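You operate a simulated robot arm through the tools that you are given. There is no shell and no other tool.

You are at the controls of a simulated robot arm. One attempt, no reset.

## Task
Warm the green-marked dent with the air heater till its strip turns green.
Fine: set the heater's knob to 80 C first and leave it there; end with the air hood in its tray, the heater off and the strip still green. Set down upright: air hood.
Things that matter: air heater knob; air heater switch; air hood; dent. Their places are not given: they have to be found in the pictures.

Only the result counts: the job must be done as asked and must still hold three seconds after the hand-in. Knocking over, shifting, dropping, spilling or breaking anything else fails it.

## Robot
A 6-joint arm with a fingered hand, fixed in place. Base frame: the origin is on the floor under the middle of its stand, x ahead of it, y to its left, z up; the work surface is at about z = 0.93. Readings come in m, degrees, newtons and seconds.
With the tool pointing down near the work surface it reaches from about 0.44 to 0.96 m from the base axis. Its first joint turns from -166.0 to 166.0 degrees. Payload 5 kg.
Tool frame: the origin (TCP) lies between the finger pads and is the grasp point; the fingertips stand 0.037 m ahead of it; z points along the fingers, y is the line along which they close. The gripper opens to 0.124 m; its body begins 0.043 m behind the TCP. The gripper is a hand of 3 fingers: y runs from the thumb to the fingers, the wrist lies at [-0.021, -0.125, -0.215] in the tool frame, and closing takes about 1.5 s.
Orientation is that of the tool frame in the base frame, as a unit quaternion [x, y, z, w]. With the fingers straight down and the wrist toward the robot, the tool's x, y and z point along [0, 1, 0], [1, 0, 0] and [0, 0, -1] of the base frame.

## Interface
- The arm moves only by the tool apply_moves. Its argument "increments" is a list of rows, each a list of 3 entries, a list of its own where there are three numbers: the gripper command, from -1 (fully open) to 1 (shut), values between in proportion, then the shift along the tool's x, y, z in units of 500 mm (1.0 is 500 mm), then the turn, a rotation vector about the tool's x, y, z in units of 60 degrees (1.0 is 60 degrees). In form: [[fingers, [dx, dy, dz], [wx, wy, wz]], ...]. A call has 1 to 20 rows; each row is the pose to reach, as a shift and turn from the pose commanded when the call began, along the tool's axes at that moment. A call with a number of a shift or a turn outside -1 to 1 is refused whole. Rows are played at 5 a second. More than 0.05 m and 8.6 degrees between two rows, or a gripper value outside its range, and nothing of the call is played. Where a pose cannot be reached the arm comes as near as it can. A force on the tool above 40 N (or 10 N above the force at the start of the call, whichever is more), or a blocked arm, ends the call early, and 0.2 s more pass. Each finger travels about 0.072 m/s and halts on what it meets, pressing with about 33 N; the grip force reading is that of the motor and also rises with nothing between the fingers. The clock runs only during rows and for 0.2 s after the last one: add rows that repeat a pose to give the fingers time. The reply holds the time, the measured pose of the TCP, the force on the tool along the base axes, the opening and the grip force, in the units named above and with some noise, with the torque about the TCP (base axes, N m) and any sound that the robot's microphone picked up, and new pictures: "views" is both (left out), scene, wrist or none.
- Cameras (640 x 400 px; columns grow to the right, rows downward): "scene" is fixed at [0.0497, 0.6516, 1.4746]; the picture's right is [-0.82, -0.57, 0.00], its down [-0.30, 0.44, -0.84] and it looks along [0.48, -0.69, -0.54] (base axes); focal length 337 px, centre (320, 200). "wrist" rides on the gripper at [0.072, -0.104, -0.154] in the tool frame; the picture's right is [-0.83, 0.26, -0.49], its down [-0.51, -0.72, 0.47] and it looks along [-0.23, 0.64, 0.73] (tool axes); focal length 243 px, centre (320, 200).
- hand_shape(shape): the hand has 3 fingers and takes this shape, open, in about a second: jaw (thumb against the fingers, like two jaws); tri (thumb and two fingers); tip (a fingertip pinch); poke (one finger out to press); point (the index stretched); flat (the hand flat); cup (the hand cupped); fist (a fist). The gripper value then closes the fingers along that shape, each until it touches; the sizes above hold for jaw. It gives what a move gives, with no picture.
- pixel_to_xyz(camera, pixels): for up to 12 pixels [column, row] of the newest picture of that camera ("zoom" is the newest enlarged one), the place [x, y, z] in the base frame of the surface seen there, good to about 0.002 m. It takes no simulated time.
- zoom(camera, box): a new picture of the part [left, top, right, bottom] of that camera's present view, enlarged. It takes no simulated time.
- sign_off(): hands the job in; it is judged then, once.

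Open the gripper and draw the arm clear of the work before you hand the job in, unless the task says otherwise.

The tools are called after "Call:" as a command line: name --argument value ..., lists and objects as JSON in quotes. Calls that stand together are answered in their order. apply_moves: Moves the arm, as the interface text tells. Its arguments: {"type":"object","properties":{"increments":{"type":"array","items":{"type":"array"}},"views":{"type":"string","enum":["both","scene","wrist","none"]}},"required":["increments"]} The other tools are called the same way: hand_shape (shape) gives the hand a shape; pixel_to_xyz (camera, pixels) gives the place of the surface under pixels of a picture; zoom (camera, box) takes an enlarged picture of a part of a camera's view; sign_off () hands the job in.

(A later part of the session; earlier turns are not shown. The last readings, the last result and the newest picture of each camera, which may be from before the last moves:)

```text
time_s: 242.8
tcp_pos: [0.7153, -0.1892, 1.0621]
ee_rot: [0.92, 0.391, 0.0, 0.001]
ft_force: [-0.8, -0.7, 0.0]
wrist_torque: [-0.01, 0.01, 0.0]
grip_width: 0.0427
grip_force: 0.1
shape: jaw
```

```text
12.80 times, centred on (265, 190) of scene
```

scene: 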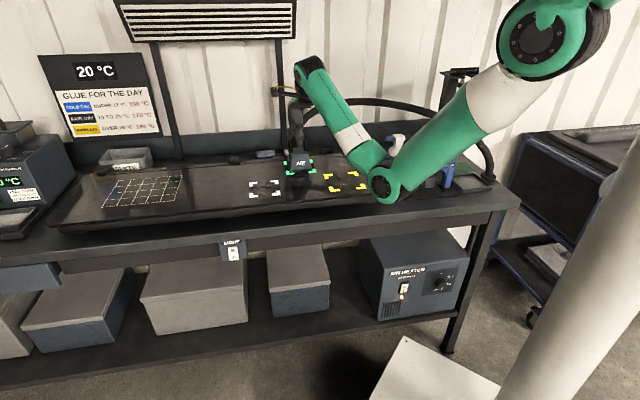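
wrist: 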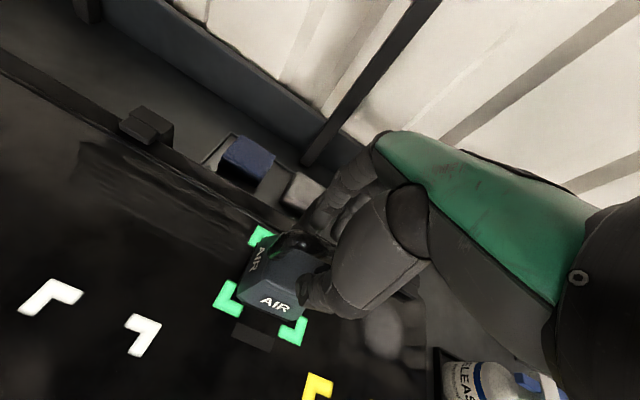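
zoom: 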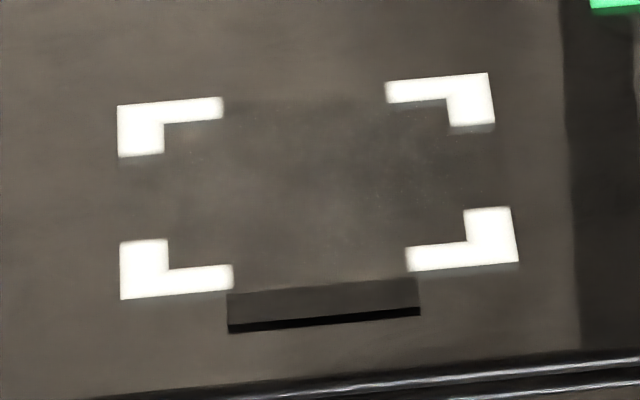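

All three strips look alike, so the dent has not reached its mark yet. I go on waiting and check the lamp as well in case the heater is still coming up to temperature.

Call:
apply_moves --increments '[[0.3, [0, 0, 0], [0, 0, 0]], [0.3, [0, 0, 0], [0, 0, 0]], [0.3, [0, 0, 0], [0, 0, 0]], [0.3, [0, 0, 0], [0, 0, 0]], [0.3, [0, 0, 0], [0, 0, 0]], [0.3, [0, 0, 0], [0, 0, 0]], [0.3, [0, 0, 0], [0, 0, 0]], [0.3, [0, 0, 0], [0, 0, 0]], [0.3, [0, 0, 0], [0, 0, 0]], [0.3, [0, 0, 0], [0, 0, 0]], [0.3, [0, 0, 0], [0, 0, 0]], [0.3, [0, 0, 0], [0, 0, 0]], [0.3, [0, 0, 0], [0, 0, 0]], [0.3, [0, 0, 0], [0, 0, 0]], [0.3, [0, 0, 0], [0, 0, 0]], [0.3, [0, 0, 0], [0, 0, 0]], [0.3, [0, 0, 0], [0, 0, 0]], [0.3, [0, 0, 0], [0, 0, 0]], [0.3, [0, 0, 0], [0, 0, 0]], [0.3, [0, 0, 0], [0, 0, 0]]]' --views "none"

Call:
apply_moves --increments '[[0.3, [0, 0, 0], [0, 0, 0]], [0.3, [0, 0, 0], [0, 0, 0]], [0.3, [0, 0, 0], [0, 0, 0]], [0.3, [0, 0, 0], [0, 0, 0]], [0.3, [0, 0, 0], [0, 0, 0]], [0.3, [0, 0, 0], [0, 0, 0]], [0.3, [0, 0, 0], [0, 0, 0]], [0.3, [0, 0, 0], [0, 0, 0]], [0.3, [0, 0, 0], [0, 0, 0]], [0.3, [0, 0, 0], [0, 0, 0]], [0.3, [0, 0, 0], [0, 0, 0]], [0.3, [0, 0, 0], [0, 0, 0]], [0.3, [0, 0, 0], [0, 0, 0]], [0.3, [0, 0, 0], [0, 0, 0]], [0.3, [0, 0, 0], [0, 0, 0]], [0.3, [0, 0, 0], [0, 0, 0]], [0.3, [0, 0, 0], [0, 0, 0]], [0.3, [0, 0, 0], [0, 0, 0]], [0.3, [0, 0, 0], [0, 0, 0]], [0.3, [0, 0, 0], [0, 0, 0]]]' --views "none"

Call:
apply_moves --increments '[[0.3, [0, 0, 0], [0, 0, 0]], [0.3, [0, 0, 0], [0, 0, 0]], [0.3, [0, 0, 0], [0, 0, 0]], [0.3, [0, 0, 0], [0, 0, 0]], [0.3, [0, 0, 0], [0, 0, 0]], [0.3, [0, 0, 0], [0, 0, 0]], [0.3, [0, 0, 0], [0, 0, 0]], [0.3, [0, 0, 0], [0, 0, 0]], [0.3, [0, 0, 0], [0, 0, 0]], [0.3, [0, 0, 0], [0, 0, 0]], [0.3, [0, 0, 0], [0, 0, 0]], [0.3, [0, 0, 0], [0, 0, 0]], [0.3, [0, 0, 0], [0, 0, 0]], [0.3, [0, 0, 0], [0, 0, 0]], [0.3, [0, 0, 0], [0, 0, 0]], [0.3, [0, 0, 0], [0, 0, 0]], [0.3, [0, 0, 0], [0, 0, 0]], [0.3, [0, 0, 0], [0, 0, 0]], [0.3, [0, 0, 0], [0, 0, 0]], [0.3, [0, 0, 0], [0, 0, 0]]]' --views "none"

Call:
apply_moves --increments '[[0.3, [0, 0, 0], [0, 0, 0]], [0.3, [0, 0, 0], [0, 0, 0]], [0.3, [0, 0, 0], [0, 0, 0]], [0.3, [0, 0, 0], [0, 0, 0]], [0.3, [0, 0, 0], [0, 0, 0]], [0.3, [0, 0, 0], [0, 0, 0]], [0.3, [0, 0, 0], [0, 0, 0]], [0.3, [0, 0, 0], [0, 0, 0]], [0.3, [0, 0, 0], [0, 0, 0]], [0.3, [0, 0, 0], [0, 0, 0]], [0.3, [0, 0, 0], [0, 0, 0]], [0.3, [0, 0, 0], [0, 0, 0]], [0.3, [0, 0, 0], [0, 0, 0]], [0.3, [0, 0, 0], [0, 0, 0]], [0.3, [0, 0, 0], [0, 0, 0]], [0.3, [0, 0, 0], [0, 0, 0]], [0.3, [0, 0, 0], [0, 0, 0]], [0.3, [0, 0, 0], [0, 0, 0]], [0.3, [0, 0, 0], [0, 0, 0]], [0.3, [0, 0, 0], [0, 0, 0]]]' --views "none"

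Call:
zoom --camera "scene" --box '[270, 130, 470, 310]'

```text
time_s: 247.0
tcp_pos: [0.7162, -0.1895, 1.0613]
ee_rot: [0.921, 0.39, 0.0, 0.001]
ft_force: [0.4, -0.7, 0.3]
wrist_torque: [-0.02, 0.01, 0.0]
grip_width: 0.043
grip_force: 0.0
shape: jaw
```

```text
time_s: 251.2
tcp_pos: [0.7146, -0.1903, 1.0624]
ee_rot: [0.921, 0.39, 0.001, 0.002]
ft_force: [0.1, -0.7, 0.6]
wrist_torque: [-0.02, -0.03, 0.01]
grip_width: 0.0429
grip_force: 0.0
shape: jaw
```

```text
time_s: 255.4
tcp_pos: [0.7153, -0.1888, 1.0617]
ee_rot: [0.92, 0.391, 0.001, 0.002]
ft_force: [-0.3, 0.4, 0.7]
wrist_torque: [-0.02, 0.03, -0.01]
grip_width: 0.0428
grip_force: 0.0
shape: jaw
```

```text
time_s: 259.6
tcp_pos: [0.7167, -0.1894, 1.0619]
ee_rot: [0.921, 0.391, 0.001, 0.001]
ft_force: [0.0, 0.2, -0.3]
wrist_torque: [0.02, 0.0, -0.03]
grip_width: 0.0429
grip_force: 0.0
shape: jaw
```

```text
2.22 times, centred on (370, 220) of scene
```

zoom: 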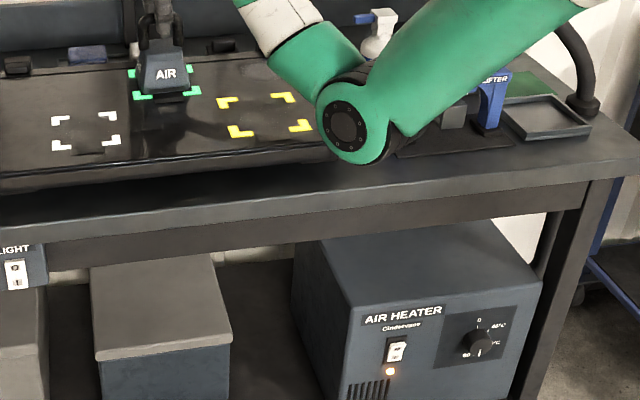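

No change at 260 s. Since nothing in the setup looks wrong, I continue with a longer waiting series.

Call:
apply_moves --increments '[[0.3, [0, 0, 0], [0, 0, 0]], [0.3, [0, 0, 0], [0, 0, 0]], [0.3, [0, 0, 0], [0, 0, 0]], [0.3, [0, 0, 0], [0, 0, 0]], [0.3, [0, 0, 0], [0, 0, 0]], [0.3, [0, 0, 0], [0, 0, 0]], [0.3, [0, 0, 0], [0, 0, 0]], [0.3, [0, 0, 0], [0, 0, 0]], [0.3, [0, 0, 0], [0, 0, 0]], [0.3, [0, 0, 0], [0, 0, 0]], [0.3, [0, 0, 0], [0, 0, 0]], [0.3, [0, 0, 0], [0, 0, 0]], [0.3, [0, 0, 0], [0, 0, 0]], [0.3, [0, 0, 0], [0, 0, 0]], [0.3, [0, 0, 0], [0, 0, 0]], [0.3, [0, 0, 0], [0, 0, 0]], [0.3, [0, 0, 0], [0, 0, 0]], [0.3, [0, 0, 0], [0, 0, 0]], [0.3, [0, 0, 0], [0, 0, 0]], [0.3, [0, 0, 0], [0, 0, 0]]]' --views "none"

Call:
apply_moves --increments '[[0.3, [0, 0, 0], [0, 0, 0]], [0.3, [0, 0, 0], [0, 0, 0]], [0.3, [0, 0, 0], [0, 0, 0]], [0.3, [0, 0, 0], [0, 0, 0]], [0.3, [0, 0, 0], [0, 0, 0]], [0.3, [0, 0, 0], [0, 0, 0]], [0.3, [0, 0, 0], [0, 0, 0]], [0.3, [0, 0, 0], [0, 0, 0]], [0.3, [0, 0, 0], [0, 0, 0]], [0.3, [0, 0, 0], [0, 0, 0]], [0.3, [0, 0, 0], [0, 0, 0]], [0.3, [0, 0, 0], [0, 0, 0]], [0.3, [0, 0, 0], [0, 0, 0]], [0.3, [0, 0, 0], [0, 0, 0]], [0.3, [0, 0, 0], [0, 0, 0]], [0.3, [0, 0, 0], [0, 0, 0]], [0.3, [0, 0, 0], [0, 0, 0]], [0.3, [0, 0, 0], [0, 0, 0]], [0.3, [0, 0, 0], [0, 0, 0]], [0.3, [0, 0, 0], [0, 0, 0]]]' --views "none"

Call:
zoom --camera "scene" --box '[288, 168, 318, 182]'

Call:
apply_moves --increments '[[0.3, [0, 0, 0], [0, 0, 0]], [0.3, [0, 0, 0], [0, 0, 0]], [0.3, [0, 0, 0], [0, 0, 0]], [0.3, [0, 0, 0], [0, 0, 0]], [0.3, [0, 0, 0], [0, 0, 0]], [0.3, [0, 0, 0], [0, 0, 0]], [0.3, [0, 0, 0], [0, 0, 0]], [0.3, [0, 0, 0], [0, 0, 0]], [0.3, [0, 0, 0], [0, 0, 0]], [0.3, [0, 0, 0], [0, 0, 0]], [0.3, [0, 0, 0], [0, 0, 0]], [0.3, [0, 0, 0], [0, 0, 0]], [0.3, [0, 0, 0], [0, 0, 0]], [0.3, [0, 0, 0], [0, 0, 0]], [0.3, [0, 0, 0], [0, 0, 0]], [0.3, [0, 0, 0], [0, 0, 0]], [0.3, [0, 0, 0], [0, 0, 0]], [0.3, [0, 0, 0], [0, 0, 0]], [0.3, [0, 0, 0], [0, 0, 0]], [0.3, [0, 0, 0], [0, 0, 0]]]' --views "none"

Call:
apply_moves --increments '[[0.3, [0, 0, 0], [0, 0, 0]], [0.3, [0, 0, 0], [0, 0, 0]], [0.3, [0, 0, 0], [0, 0, 0]], [0.3, [0, 0, 0], [0, 0, 0]], [0.3, [0, 0, 0], [0, 0, 0]], [0.3, [0, 0, 0], [0, 0, 0]], [0.3, [0, 0, 0], [0, 0, 0]], [0.3, [0, 0, 0], [0, 0, 0]], [0.3, [0, 0, 0], [0, 0, 0]], [0.3, [0, 0, 0], [0, 0, 0]], [0.3, [0, 0, 0], [0, 0, 0]], [0.3, [0, 0, 0], [0, 0, 0]], [0.3, [0, 0, 0], [0, 0, 0]], [0.3, [0, 0, 0], [0, 0, 0]], [0.3, [0, 0, 0], [0, 0, 0]], [0.3, [0, 0, 0], [0, 0, 0]], [0.3, [0, 0, 0], [0, 0, 0]], [0.3, [0, 0, 0], [0, 0, 0]], [0.3, [0, 0, 0], [0, 0, 0]], [0.3, [0, 0, 0], [0, 0, 0]]]' --views "none"

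Call:
zoom --camera "scene" --box '[288, 168, 318, 182]'

```text
time_s: 263.8
tcp_pos: [0.7163, -0.1892, 1.0609]
ee_rot: [0.921, 0.391, 0.001, 0.002]
ft_force: [-0.6, 0.0, -0.6]
wrist_torque: [-0.01, -0.01, -0.02]
grip_width: 0.043
grip_force: 0.2
shape: jaw
```

```text
time_s: 268.0
tcp_pos: [0.7161, -0.19, 1.0619]
ee_rot: [0.921, 0.39, 0.0, 0.002]
ft_force: [-0.2, -0.5, 0.1]
wrist_torque: [0.0, 0.0, 0.0]
grip_width: 0.043
grip_force: 0.1
shape: jaw
```

```text
16.00 times, centred on (303, 175) of scene
```

zoom: 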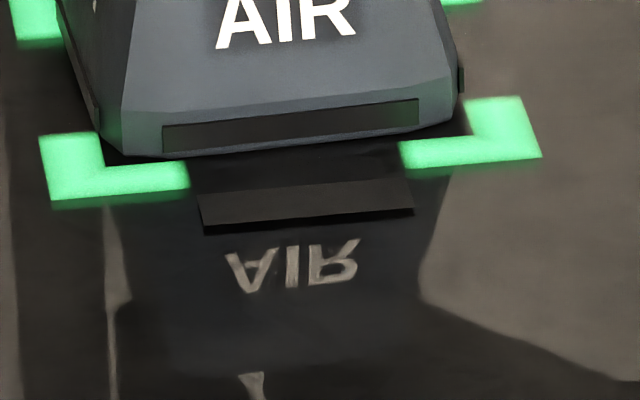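

```text
time_s: 272.2
tcp_pos: [0.7152, -0.1898, 1.0611]
ee_rot: [0.921, 0.39, 0.0, 0.002]
ft_force: [-0.8, 0.5, -0.6]
wrist_torque: [-0.01, 0.02, 0.01]
grip_width: 0.0428
grip_force: 0.0
shape: jaw
```

```text
time_s: 276.4
tcp_pos: [0.7168, -0.1897, 1.0621]
ee_rot: [0.921, 0.39, 0.001, 0.001]
ft_force: [-1.3, 0.0, 0.7]
wrist_torque: [0.02, 0.03, 0.0]
grip_width: 0.043
grip_force: 0.1
shape: jaw
```

```text
16.00 times, centred on (303, 175) of scene
```

zoom: 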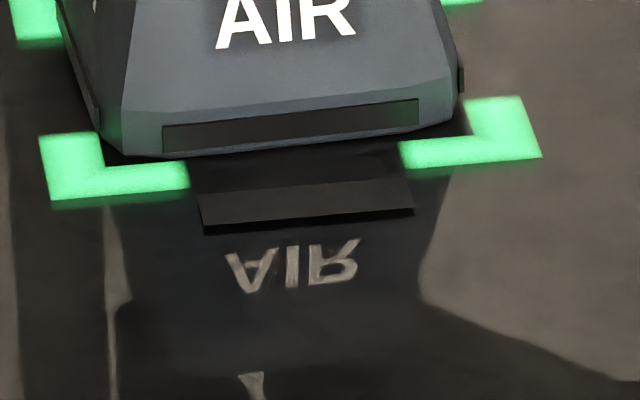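

Still nothing at 276 s. To check for a gap under the hood, I measure the empty tray's floor height and compare it with the hood's top height there and here.

Call:
pixel_to_xyz --camera "scene" --pixels '[[468, 183], [472, 181], [476, 184], [464, 180], [460, 183], [490, 186], [455, 186], [495, 195]]'

Call:
zoom --camera "scene" --box '[440, 160, 510, 200]'

```text
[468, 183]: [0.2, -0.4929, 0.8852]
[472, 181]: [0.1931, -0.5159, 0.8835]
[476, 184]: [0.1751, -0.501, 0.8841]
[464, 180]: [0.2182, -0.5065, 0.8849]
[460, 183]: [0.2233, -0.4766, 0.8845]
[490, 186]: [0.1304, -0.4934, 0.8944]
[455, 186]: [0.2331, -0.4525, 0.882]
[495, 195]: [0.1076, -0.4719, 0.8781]
```

```text
9.14 times, centred on (475, 180) of scene
```

zoom: 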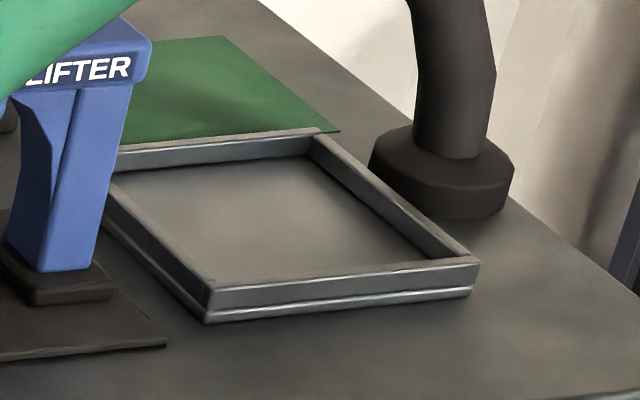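

The tray floor is at 0.8845, so the hood's height is 0.062 and it sits flush on the panel (top at 0.990). Everything is in place; I keep waiting.

Call:
apply_moves --increments '[[0.3, [0, 0, 0], [0, 0, 0]], [0.3, [0, 0, 0], [0, 0, 0]], [0.3, [0, 0, 0], [0, 0, 0]], [0.3, [0, 0, 0], [0, 0, 0]], [0.3, [0, 0, 0], [0, 0, 0]], [0.3, [0, 0, 0], [0, 0, 0]], [0.3, [0, 0, 0], [0, 0, 0]], [0.3, [0, 0, 0], [0, 0, 0]], [0.3, [0, 0, 0], [0, 0, 0]], [0.3, [0, 0, 0], [0, 0, 0]], [0.3, [0, 0, 0], [0, 0, 0]], [0.3, [0, 0, 0], [0, 0, 0]], [0.3, [0, 0, 0], [0, 0, 0]], [0.3, [0, 0, 0], [0, 0, 0]], [0.3, [0, 0, 0], [0, 0, 0]], [0.3, [0, 0, 0], [0, 0, 0]], [0.3, [0, 0, 0], [0, 0, 0]], [0.3, [0, 0, 0], [0, 0, 0]], [0.3, [0, 0, 0], [0, 0, 0]], [0.3, [0, 0, 0], [0, 0, 0]]]' --views "none"

Call:
apply_moves --increments '[[0.3, [0, 0, 0], [0, 0, 0]], [0.3, [0, 0, 0], [0, 0, 0]], [0.3, [0, 0, 0], [0, 0, 0]], [0.3, [0, 0, 0], [0, 0, 0]], [0.3, [0, 0, 0], [0, 0, 0]], [0.3, [0, 0, 0], [0, 0, 0]], [0.3, [0, 0, 0], [0, 0, 0]], [0.3, [0, 0, 0], [0, 0, 0]], [0.3, [0, 0, 0], [0, 0, 0]], [0.3, [0, 0, 0], [0, 0, 0]], [0.3, [0, 0, 0], [0, 0, 0]], [0.3, [0, 0, 0], [0, 0, 0]], [0.3, [0, 0, 0], [0, 0, 0]], [0.3, [0, 0, 0], [0, 0, 0]], [0.3, [0, 0, 0], [0, 0, 0]], [0.3, [0, 0, 0], [0, 0, 0]], [0.3, [0, 0, 0], [0, 0, 0]], [0.3, [0, 0, 0], [0, 0, 0]], [0.3, [0, 0, 0], [0, 0, 0]], [0.3, [0, 0, 0], [0, 0, 0]]]' --views "none"

Call:
apply_moves --increments '[[0.3, [0, 0, 0], [0, 0, 0]], [0.3, [0, 0, 0], [0, 0, 0]], [0.3, [0, 0, 0], [0, 0, 0]], [0.3, [0, 0, 0], [0, 0, 0]], [0.3, [0, 0, 0], [0, 0, 0]], [0.3, [0, 0, 0], [0, 0, 0]], [0.3, [0, 0, 0], [0, 0, 0]], [0.3, [0, 0, 0], [0, 0, 0]], [0.3, [0, 0, 0], [0, 0, 0]], [0.3, [0, 0, 0], [0, 0, 0]], [0.3, [0, 0, 0], [0, 0, 0]], [0.3, [0, 0, 0], [0, 0, 0]], [0.3, [0, 0, 0], [0, 0, 0]], [0.3, [0, 0, 0], [0, 0, 0]], [0.3, [0, 0, 0], [0, 0, 0]], [0.3, [0, 0, 0], [0, 0, 0]], [0.3, [0, 0, 0], [0, 0, 0]], [0.3, [0, 0, 0], [0, 0, 0]], [0.3, [0, 0, 0], [0, 0, 0]], [0.3, [0, 0, 0], [0, 0, 0]]]' --views "none"

Call:
zoom --camera "scene" --box '[288, 168, 318, 182]'

Call:
apply_moves --increments '[[0.3, [0, 0, 0], [0, 0, 0]], [0.3, [0, 0, 0], [0, 0, 0]], [0.3, [0, 0, 0], [0, 0, 0]], [0.3, [0, 0, 0], [0, 0, 0]], [0.3, [0, 0, 0], [0, 0, 0]], [0.3, [0, 0, 0], [0, 0, 0]], [0.3, [0, 0, 0], [0, 0, 0]], [0.3, [0, 0, 0], [0, 0, 0]], [0.3, [0, 0, 0], [0, 0, 0]], [0.3, [0, 0, 0], [0, 0, 0]], [0.3, [0, 0, 0], [0, 0, 0]], [0.3, [0, 0, 0], [0, 0, 0]], [0.3, [0, 0, 0], [0, 0, 0]], [0.3, [0, 0, 0], [0, 0, 0]], [0.3, [0, 0, 0], [0, 0, 0]], [0.3, [0, 0, 0], [0, 0, 0]], [0.3, [0, 0, 0], [0, 0, 0]], [0.3, [0, 0, 0], [0, 0, 0]], [0.3, [0, 0, 0], [0, 0, 0]], [0.3, [0, 0, 0], [0, 0, 0]]]' --views "none"

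Call:
apply_moves --increments '[[0.3, [0, 0, 0], [0, 0, 0]], [0.3, [0, 0, 0], [0, 0, 0]], [0.3, [0, 0, 0], [0, 0, 0]], [0.3, [0, 0, 0], [0, 0, 0]], [0.3, [0, 0, 0], [0, 0, 0]], [0.3, [0, 0, 0], [0, 0, 0]], [0.3, [0, 0, 0], [0, 0, 0]], [0.3, [0, 0, 0], [0, 0, 0]], [0.3, [0, 0, 0], [0, 0, 0]], [0.3, [0, 0, 0], [0, 0, 0]], [0.3, [0, 0, 0], [0, 0, 0]], [0.3, [0, 0, 0], [0, 0, 0]], [0.3, [0, 0, 0], [0, 0, 0]], [0.3, [0, 0, 0], [0, 0, 0]], [0.3, [0, 0, 0], [0, 0, 0]], [0.3, [0, 0, 0], [0, 0, 0]], [0.3, [0, 0, 0], [0, 0, 0]], [0.3, [0, 0, 0], [0, 0, 0]], [0.3, [0, 0, 0], [0, 0, 0]], [0.3, [0, 0, 0], [0, 0, 0]]]' --views "none"

Call:
zoom --camera "scene" --box '[288, 168, 318, 182]'

```text
time_s: 280.6
tcp_pos: [0.7157, -0.1894, 1.0617]
ee_rot: [0.921, 0.39, 0.0, 0.002]
ft_force: [-0.3, -0.5, -0.4]
wrist_torque: [-0.01, 0.01, 0.01]
grip_width: 0.0431
grip_force: 0.2
shape: jaw
```

```text
time_s: 284.8
tcp_pos: [0.7156, -0.1905, 1.0634]
ee_rot: [0.92, 0.391, 0.001, 0.001]
ft_force: [0.2, -0.6, -0.4]
wrist_torque: [-0.02, -0.03, 0.03]
grip_width: 0.0429
grip_force: 0.1
shape: jaw
```

```text
time_s: 289.0
tcp_pos: [0.7159, -0.1899, 1.0612]
ee_rot: [0.92, 0.391, 0.001, 0.002]
ft_force: [-0.3, 2.2, 0.4]
wrist_torque: [0.03, -0.03, 0.0]
grip_width: 0.0428
grip_force: 0.1
shape: jaw
```

```text
16.00 times, centred on (303, 175) of scene
```

zoom: 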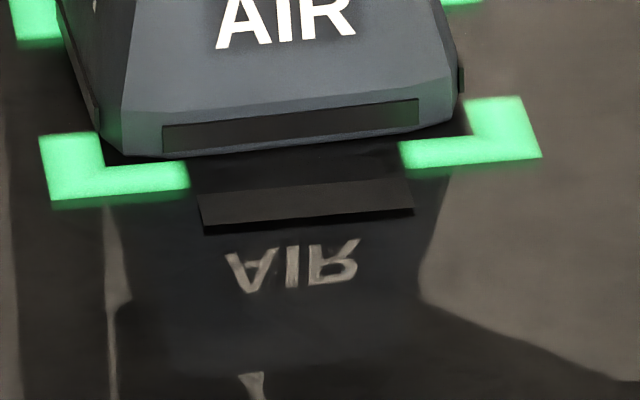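

```text
time_s: 293.2
tcp_pos: [0.7163, -0.1898, 1.0613]
ee_rot: [0.92, 0.391, 0.001, 0.002]
ft_force: [-0.7, -0.2, 0.2]
wrist_torque: [-0.02, 0.02, 0.0]
grip_width: 0.0431
grip_force: 0.1
shape: jaw
```

```text
time_s: 297.4
tcp_pos: [0.716, -0.1902, 1.0616]
ee_rot: [0.92, 0.392, 0.0, 0.002]
ft_force: [-0.7, -0.2, 1.1]
wrist_torque: [0.02, -0.01, 0.01]
grip_width: 0.0429
grip_force: 0.0
shape: jaw
```

```text
16.00 times, centred on (303, 175) of scene
```

zoom: 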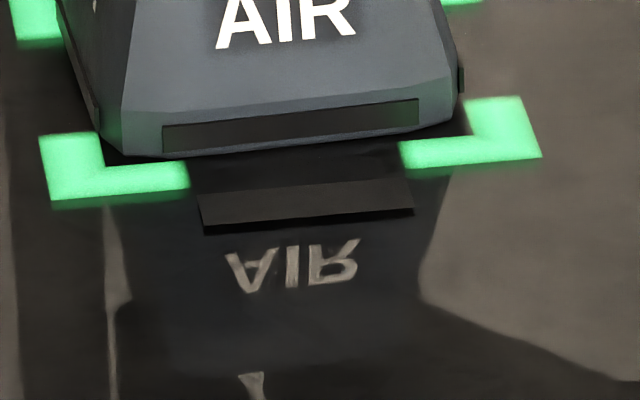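

No change at 297 s, so waiting alone does not help. As a test I grip the hood again and hold it a few millimetres above the dent for some seconds, in case a gap for the air is needed.

Call:
apply_moves --increments '[[1, [0, 0, 0], [0, 0, 0]], [1, [0, 0, 0], [0, 0, 0]], [1, [0, 0, 0], [0, 0, 0]], [1, [0, 0, 0], [0, 0, 0]], [1, [0, 0, -0.004], [0, 0, 0]], [1, [0, 0, -0.01], [0, 0, 0]], [1, [0, 0, -0.01], [0, 0, 0]], [1, [0, 0, -0.01], [0, 0, 0]], [1, [0, 0, -0.01], [0, 0, 0]], [1, [0, 0, -0.01], [0, 0, 0]], [1, [0, 0, -0.01], [0, 0, 0]], [1, [0, 0, -0.01], [0, 0, 0]], [1, [0, 0, -0.01], [0, 0, 0]], [1, [0, 0, -0.01], [0, 0, 0]], [1, [0, 0, -0.01], [0, 0, 0]], [1, [0, 0, -0.01], [0, 0, 0]], [1, [0, 0, -0.01], [0, 0, 0]], [1, [0, 0, -0.01], [0, 0, 0]], [1, [0, 0, -0.01], [0, 0, 0]], [1, [0, 0, -0.01], [0, 0, 0]]]' --views "both"

Call:
zoom --camera "scene" --box '[280, 150, 325, 185]'

```text
time_s: 301.6
tcp_pos: [0.7156, -0.1908, 1.0662]
ee_rot: [0.921, 0.391, 0.0, 0.002]
ft_force: [-1.0, 0.4, -3.9]
wrist_torque: [0.0, 0.01, -0.01]
grip_width: 0.0117
grip_force: 32.6
shape: jaw
```

scene: 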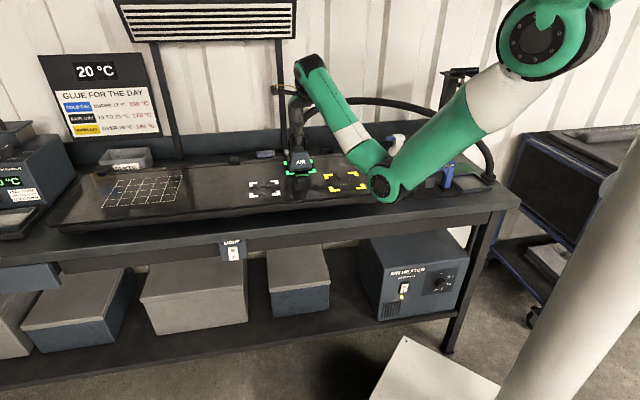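
wrist: 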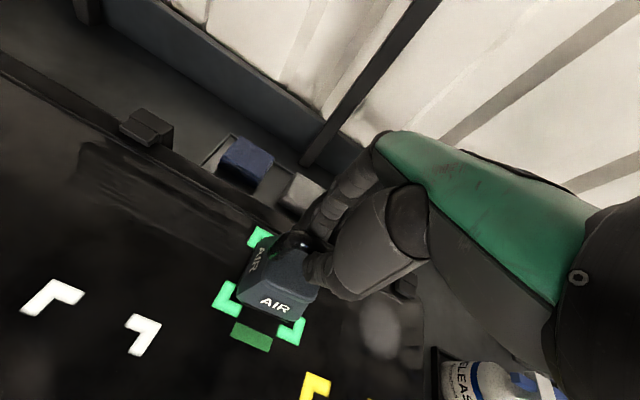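

```text
11.43 times, centred on (302, 168) of scene
```

zoom: 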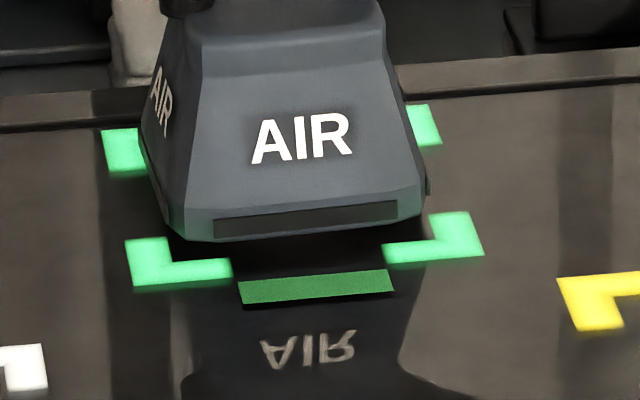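

The strip has turned green at 301.6 s (zoom (315,287)). Before carrying the hood back I measure the tray's corners (no time passes), so that I can set it down in the middle.

Call:
zoom --camera "scene" --box '[440, 160, 510, 200]'

Call:
pixel_to_xyz --camera "zoom" --pixels '[[211, 286], [474, 260], [316, 136], [118, 148], [220, 278], [425, 262], [308, 158], [125, 172], [270, 230], [230, 150], [390, 200], [160, 235]]'

```text
9.14 times, centred on (475, 180) of scene
```

zoom: 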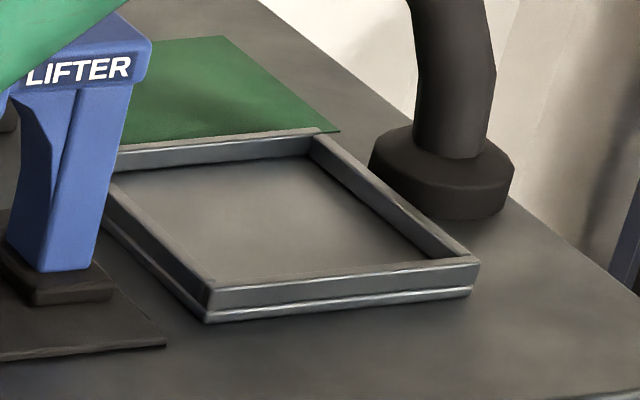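

```text
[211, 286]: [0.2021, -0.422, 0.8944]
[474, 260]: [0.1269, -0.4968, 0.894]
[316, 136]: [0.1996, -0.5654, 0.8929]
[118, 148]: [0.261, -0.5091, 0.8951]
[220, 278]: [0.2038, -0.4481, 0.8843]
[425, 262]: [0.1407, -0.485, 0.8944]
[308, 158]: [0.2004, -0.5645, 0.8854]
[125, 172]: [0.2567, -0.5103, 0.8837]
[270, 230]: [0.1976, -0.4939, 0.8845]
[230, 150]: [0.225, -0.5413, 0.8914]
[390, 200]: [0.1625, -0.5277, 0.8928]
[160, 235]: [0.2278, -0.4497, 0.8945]
```

The tray's centre is at (0.201,-0.494). I lift the hood straight up to z=1.21 and carry it back to the right, above the bottle, turning it back by 36 degrees.

Call:
apply_moves --increments '[[1, [0, 0, -0.072], [0, 0, 0]], [1, [0, 0, -0.144], [0, 0, 0]], [1, [0, 0, -0.216], [0, 0, 0]], [1, [0, 0, -0.288], [0, 0, 0]], [1, [-0.0843, 0.0086, -0.288], [0, 0, 0.0667]], [1, [-0.1686, 0.0173, -0.288], [0, 0, 0.1333]], [1, [-0.2528, 0.0259, -0.288], [0, 0, 0.2]], [1, [-0.3371, 0.0346, -0.288], [0, 0, 0.2667]], [1, [-0.4214, 0.0432, -0.288], [0, 0, 0.3333]], [1, [-0.4936, 0.0429, -0.288], [0, 0, 0.4]], [1, [-0.5657, 0.0425, -0.288], [0, 0, 0.4667]], [1, [-0.6379, 0.0422, -0.288], [0, 0, 0.5333]], [1, [-0.71, 0.0418, -0.288], [0, 0, 0.6]]]' --views "both"

Call:
zoom --camera "scene" --box '[270, 150, 340, 190]'

```text
time_s: 304.4
tcp_pos: [0.4951, -0.4766, 1.1924]
ee_rot: [0.996, 0.087, 0.003, 0.004]
ft_force: [1.0, 1.2, -5.4]
wrist_torque: [0.01, 0.01, 0.0]
grip_width: 0.0121
grip_force: 33.1
shape: jaw
out of reach, approached as far as the arm can: row 7, 8, 9, 10, 11, 12, 13
```

scene: 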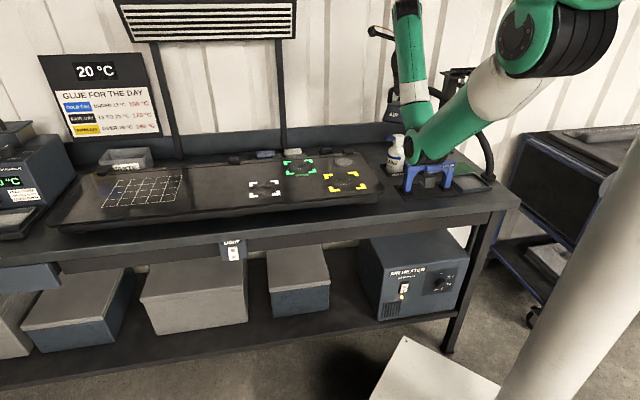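
wrist: 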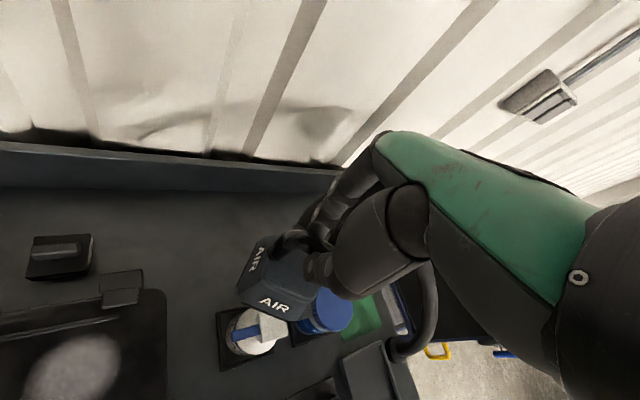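

```text
9.14 times, centred on (305, 170) of scene
```

zoom: 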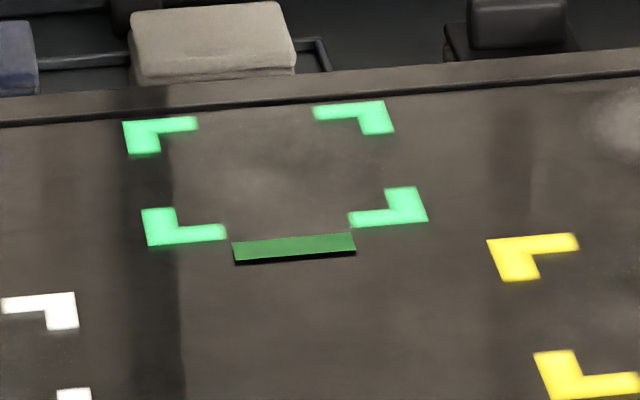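

The strip is clearly green with the hood away. I carry the hood on over the jar to behind its tray, turning it back further.

Call:
apply_moves --increments '[[1, [-0.0662, 0.0202, 0.0112], [0, 0, 0.0583]], [1, [-0.1323, 0.0404, 0.0224], [0, 0, 0.1167]], [1, [-0.1985, 0.0606, 0.0336], [0, 0, 0.175]], [1, [-0.2646, 0.0808, 0.0448], [0, 0, 0.2333]], [1, [-0.3182, 0.0844, 0.0598], [0, 0, 0.3417]], [1, [-0.3718, 0.088, 0.0748], [0, 0, 0.45]], [1, [-0.4254, 0.0916, 0.0898], [0, 0, 0.5583]], [1, [-0.479, 0.0952, 0.1048], [0, 0, 0.6667]]]' --views "both"

Call:
zoom --camera "wrist" --box '[140, 130, 440, 400]'

```text
time_s: 306.2
tcp_pos: [0.267, -0.57, 1.1314]
ee_rot: [0.966, -0.259, 0.003, 0.004]
ft_force: [1.1, 0.3, -3.4]
wrist_torque: [-0.03, -0.01, 0.02]
grip_width: 0.0122
grip_force: 33.1
shape: jaw
out of reach, approached as far as the arm can: row 7, 8
```

scene: 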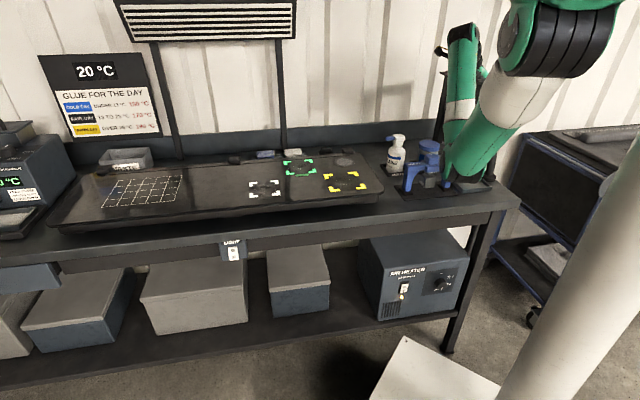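
wrist: 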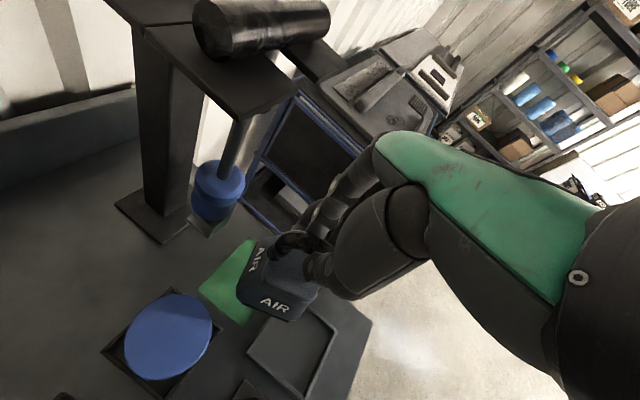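

```text
1.48 times, centred on (290, 265) of wrist
```

zoom: 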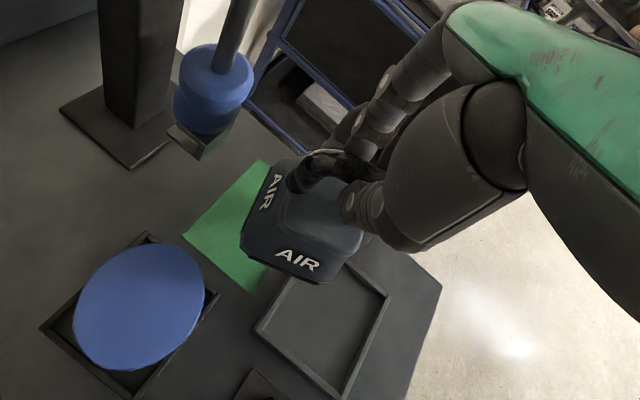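

The hood is behind its tray at z=1.13. I bring it down and forward over the tray to (0.201,-0.494,1.045), squaring it to the tray's sides.

Call:
apply_moves --increments '[[1, [-0.0277, -0.0083, 0.0409], [0, 0, 0.0556]], [1, [-0.0555, -0.0167, 0.0819], [0, 0, 0.1111]], [1, [-0.0832, -0.025, 0.1228], [0, 0, 0.1667]], [1, [-0.1189, -0.0385, 0.1395], [0, 0, 0.1889]], [1, [-0.1547, -0.0521, 0.1561], [0, 0, 0.2111]], [1, [-0.1904, -0.0656, 0.1728], [0, 0, 0.2333]], [1, [-0.1904, -0.0656, 0.1728], [0, 0, 0.2333]]]' --views "both"

Call:
zoom --camera "wrist" --box '[140, 130, 440, 400]'

```text
time_s: 307.8
tcp_pos: [0.2012, -0.4925, 1.0464]
ee_rot: [0.928, -0.373, 0.002, 0.003]
ft_force: [-0.4, -0.5, -3.0]
wrist_torque: [-0.02, -0.02, 0.02]
grip_width: 0.0119
grip_force: 33.3
shape: jaw
```

scene: 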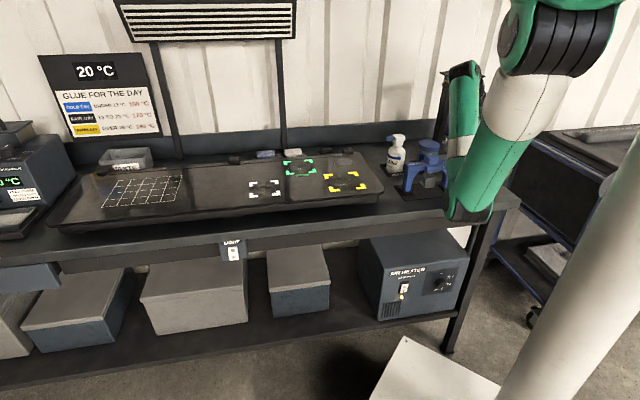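
wrist: 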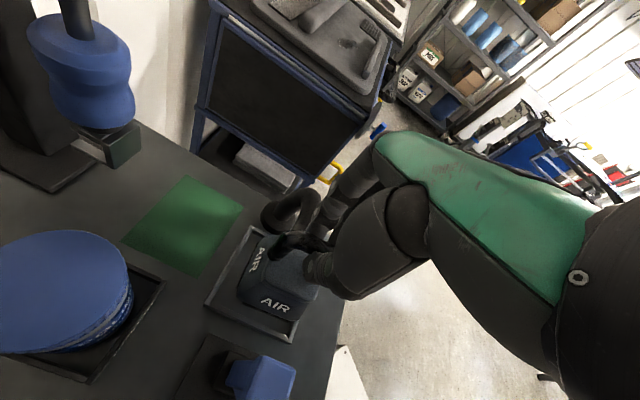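

```text
1.48 times, centred on (290, 265) of wrist
```

zoom: 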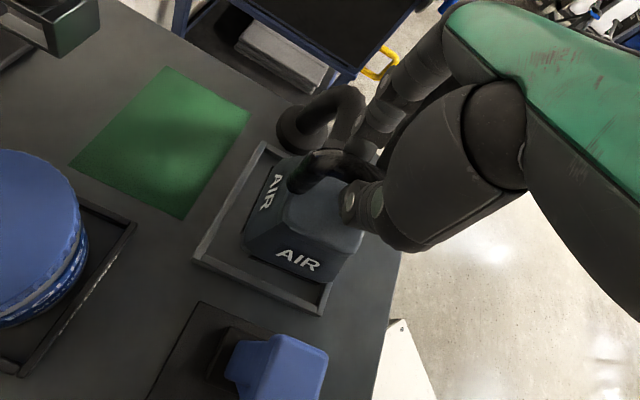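

The hood is above the tray, squared to it. I lower it the remaining 3 cm.

Call:
apply_moves --increments '[[1, [0, 0, 0.02], [0, 0, 0]], [1, [0, 0, 0.036], [0, 0, 0]], [1, [0, 0, 0.046], [0, 0, 0]], [1, [0, 0, 0.052], [0, 0, 0]], [1, [0, 0, 0.056], [0, 0, 0]], [1, [0, 0, 0.058], [0, 0, 0]]]' --views "both"

Call:
zoom --camera "wrist" --box '[140, 130, 440, 400]'

```text
time_s: 309.2
tcp_pos: [0.2016, -0.4933, 1.0168]
ee_rot: [0.927, -0.374, 0.002, 0.002]
ft_force: [0.4, 1.1, -0.1]
wrist_torque: [0.0, 0.01, -0.02]
grip_width: 0.0117
grip_force: 32.9
shape: jaw
```

scene: 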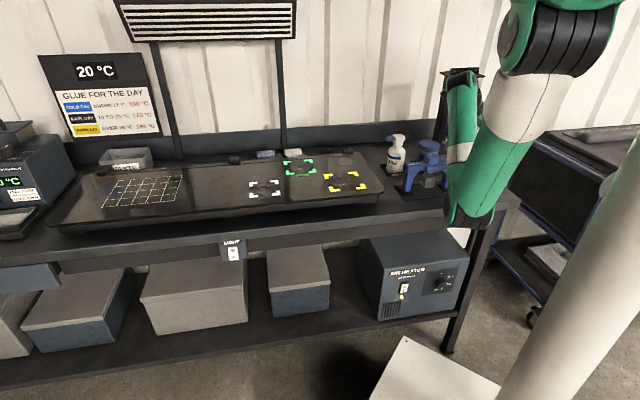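
wrist: 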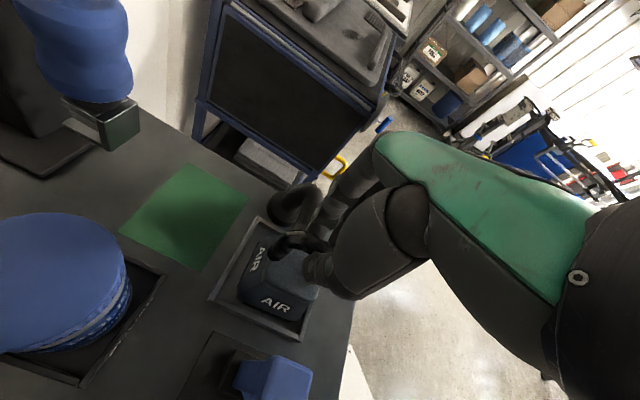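

```text
1.48 times, centred on (290, 265) of wrist
```

zoom: 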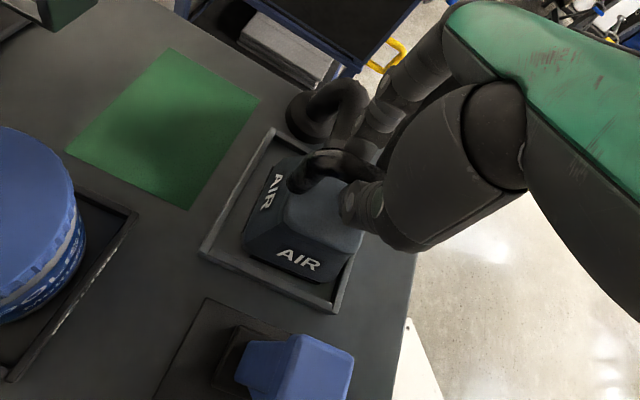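

The load reads zero, so the tray carries the hood. I open the jaw and raise the hand clear of the handle.

Call:
apply_moves --increments '[[0.7, [0, 0, 0], [0, 0, 0]], [0.4, [0, 0, 0], [0, 0, 0]], [0.3, [0, 0, 0], [0, 0, 0]], [0.3, [0, 0, 0], [0, 0, 0]], [0.3, [0, 0, -0.02], [0, 0, 0]], [0.3, [0, 0, -0.04], [0, 0, 0]], [0.3, [0, 0, -0.056], [0, 0, 0]], [0.3, [0, 0, -0.056], [0, 0, 0]]]' --views "both"

Call:
zoom --camera "wrist" --box '[140, 130, 440, 400]'

Call:
zoom --camera "scene" --box '[270, 150, 340, 190]'

```text
time_s: 311.0
tcp_pos: [0.2018, -0.4934, 1.0448]
ee_rot: [0.928, -0.373, 0.003, 0.002]
ft_force: [-1.0, 0.2, 0.5]
wrist_torque: [-0.03, -0.02, 0.02]
grip_width: 0.0427
grip_force: 0.0
shape: jaw
```

scene: 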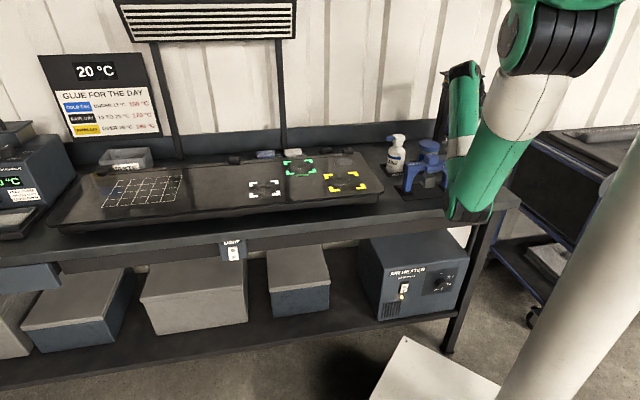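
wrist: 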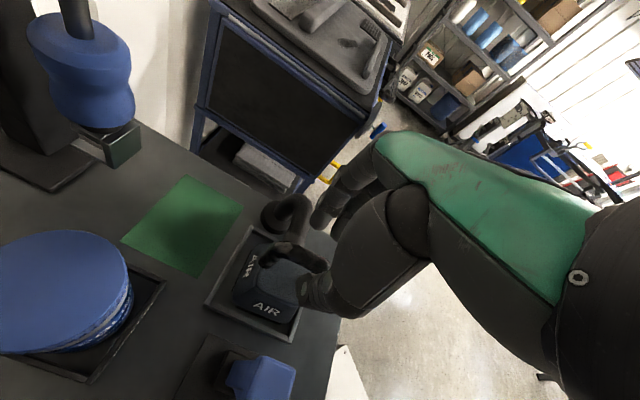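

```text
1.48 times, centred on (290, 265) of wrist
```

zoom: 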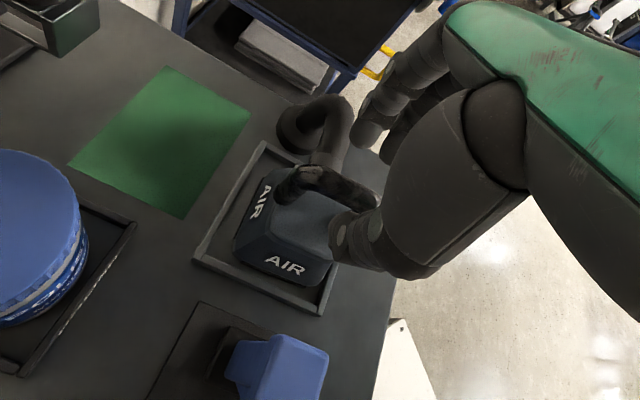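

```text
9.14 times, centred on (305, 170) of scene
```

zoom: 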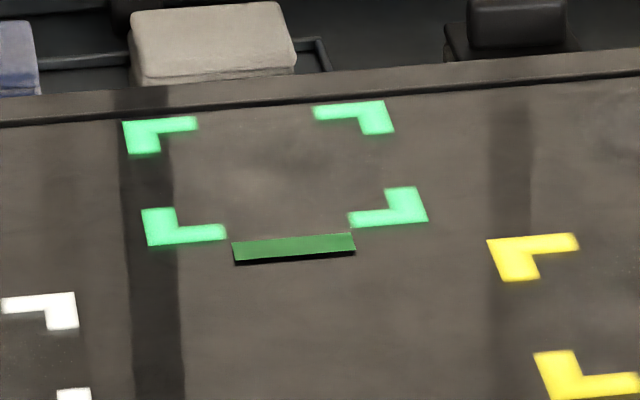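

The hood stands in its tray and the strip stays green. I move the hand away up and over to the right of the bench, the way it came.

Call:
apply_moves --increments '[[0.3, [0.0104, 0.0248, -0.018], [0, 0, 0]], [0.3, [0.0234, 0.05, -0.0364], [0, 0, 0]], [0.3, [-0.0176, 0.1316, -0.06], [0, 0, 0]], [0.3, [-0.0588, 0.2126, -0.08], [0, 0, 0]], [0.3, [-0.1072, 0.2866, -0.1], [0, 0, 0]], [0.3, [-0.1556, 0.3604, -0.11], [0, 0, 0]], [0.3, [-0.2048, 0.4348, -0.11], [0, 0, 0]]]' --views "both"

Call:
zoom --camera "scene" --box '[440, 140, 510, 200]'

```text
time_s: 312.6
tcp_pos: [-0.0251, -0.5776, 1.1008]
ee_rot: [0.928, -0.374, 0.003, 0.001]
ft_force: [-0.6, 0.0, 0.2]
wrist_torque: [0.02, 0.0, 0.01]
grip_width: 0.0432
grip_force: 0.1
shape: jaw
```

scene: 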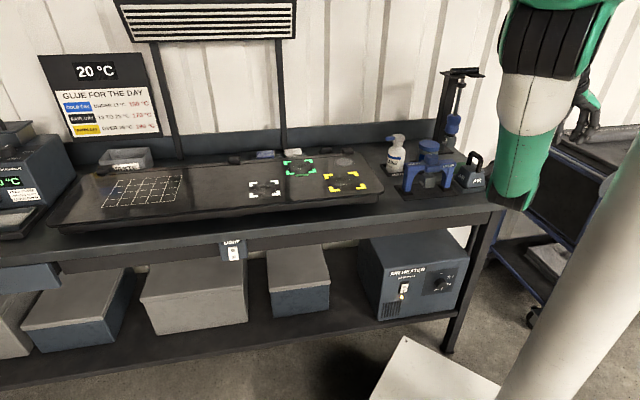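
wrist: 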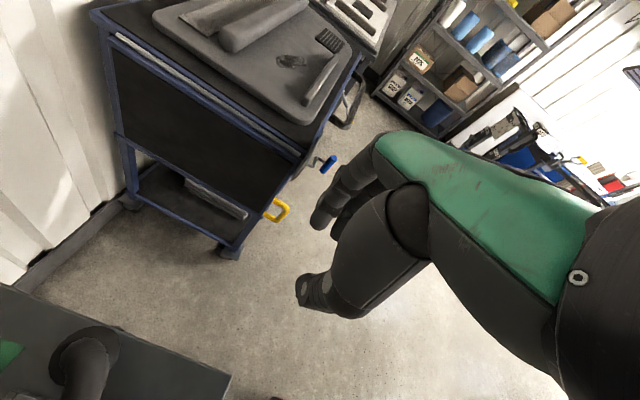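

```text
6.67 times, centred on (475, 170) of scene
```

zoom: 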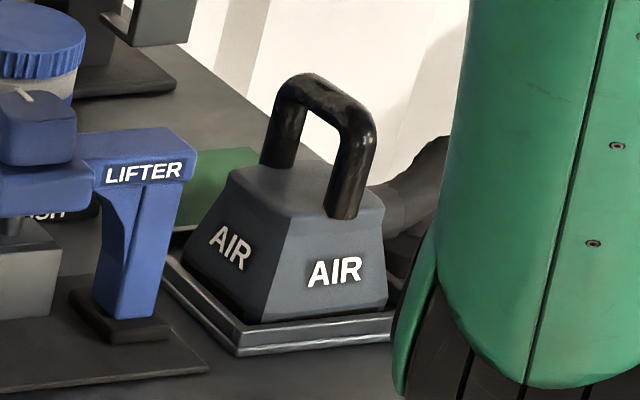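

The hood sits upright in its tray. I set the pinch shape and go down beside the bench toward the heater, retracing the earlier path.

Call:
hand_shape --shape "tip"

Call:
apply_moves --increments '[[1, [-0.0293, -0.0027, 0.0882], [0.0259, 0.0276, 0.0153]], [1, [-0.0585, -0.0053, 0.1765], [0.0518, 0.0553, 0.0305]], [1, [-0.0878, -0.008, 0.2647], [0.0776, 0.0829, 0.0458]], [1, [-0.117, -0.0106, 0.3529], [0.1035, 0.1105, 0.061]], [1, [-0.1463, -0.0133, 0.4411], [0.1294, 0.1381, 0.0763]], [1, [-0.1755, -0.0159, 0.5294], [0.1553, 0.1658, 0.0915]], [1, [-0.2048, -0.0186, 0.6176], [0.1811, 0.1934, 0.1068]], [1, [-0.234, -0.0212, 0.7058], [0.207, 0.221, 0.122]]]' --views "wrist"

```text
time_s: 313.5
tcp_pos: [-0.0238, -0.5769, 1.101]
ee_rot: [0.927, -0.375, 0.001, 0.0]
ft_force: [0.6, 0.3, -0.4]
wrist_torque: [0.01, 0.05, 0.0]
grip_width: 0.1235
grip_force: 0.0
shape: tip
```

```text
time_s: 315.3
tcp_pos: [-0.1021, -0.4862, 0.7453]
ee_rot: [0.89, -0.427, 0.148, -0.056]
ft_force: [-0.2, 0.7, 0.3]
wrist_torque: [-0.01, 0.0, -0.04]
grip_width: 0.0
grip_force: 33.0
shape: tip
```

wrist: 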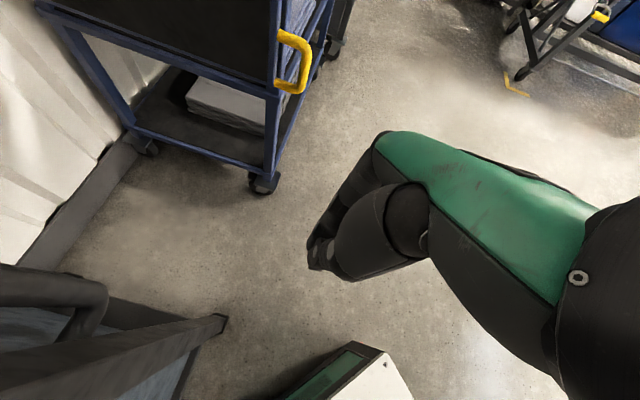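

The waypoint beside the bench is reached exactly as before. I go on to the front of the heater, 8 cm off the switch and at the height of its O half.

Call:
apply_moves --increments '[[1, [-0.0272, -0.0506, 0.0718], [0.0391, 0.0448, 0.0328]], [1, [-0.0545, -0.1012, 0.1437], [0.0782, 0.0895, 0.0657]], [1, [-0.0817, -0.1518, 0.2155], [0.1173, 0.1343, 0.0985]], [1, [-0.1089, -0.2024, 0.2873], [0.1563, 0.179, 0.1313]], [1, [-0.1362, -0.253, 0.3592], [0.1954, 0.2238, 0.1642]], [1, [-0.1634, -0.3036, 0.431], [0.2345, 0.2685, 0.197]], [1, [-0.1614, -0.371, 0.4637], [0.2736, 0.3133, 0.2298]], [1, [-0.1593, -0.4384, 0.4963], [0.3127, 0.358, 0.2627]], [1, [-0.1573, -0.5058, 0.529], [0.3518, 0.4028, 0.2955]], [1, [-0.1553, -0.5732, 0.5617], [0.3908, 0.4475, 0.3283]], [1, [-0.1532, -0.6406, 0.5943], [0.4299, 0.4923, 0.3612]], [1, [-0.1512, -0.708, 0.627], [0.469, 0.537, 0.394]], [1, [-0.1512, -0.708, 0.627], [0.469, 0.537, 0.394]]]' --views "both"

Call:
zoom --camera "wrist" --box '[150, 150, 350, 330]'

Call:
zoom --camera "scene" --box '[385, 260, 445, 305]'

```text
time_s: 318.1
tcp_pos: [0.2178, -0.2189, 0.5108]
ee_rot: [0.67, -0.548, 0.469, -0.176]
ft_force: [-0.5, 0.7, 0.1]
wrist_torque: [0.01, -0.02, 0.0]
grip_width: 0.0001
grip_force: 32.8
shape: tip
```

scene: 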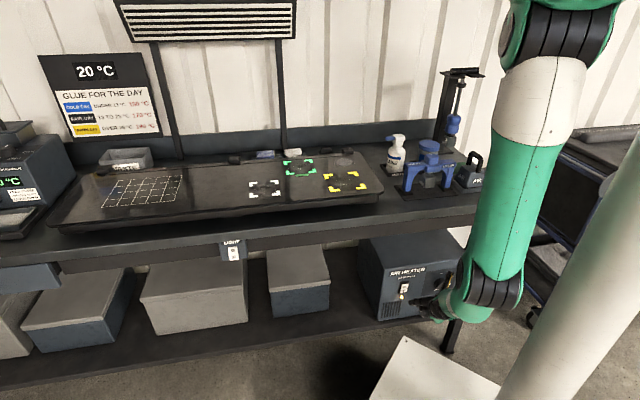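
wrist: 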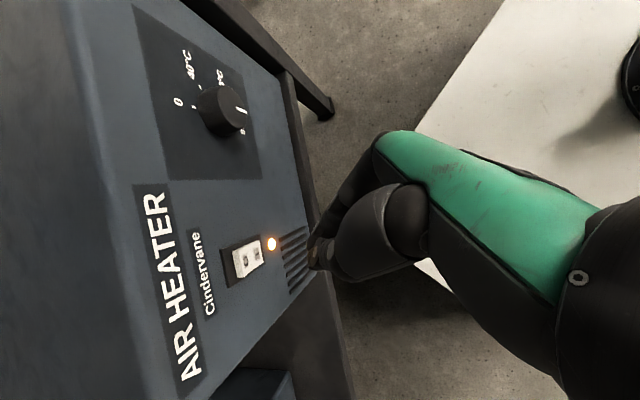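

```text
2.22 times, centred on (250, 240) of wrist
```

zoom: 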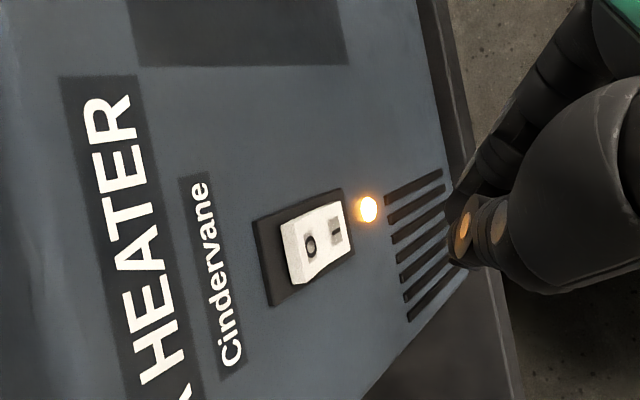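

```text
8.89 times, centred on (415, 282) of scene
```

zoom: 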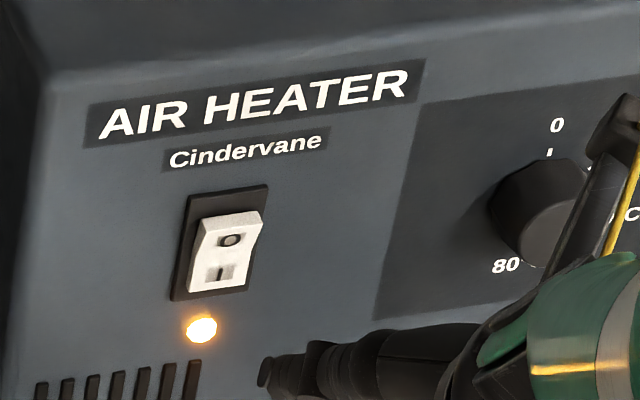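

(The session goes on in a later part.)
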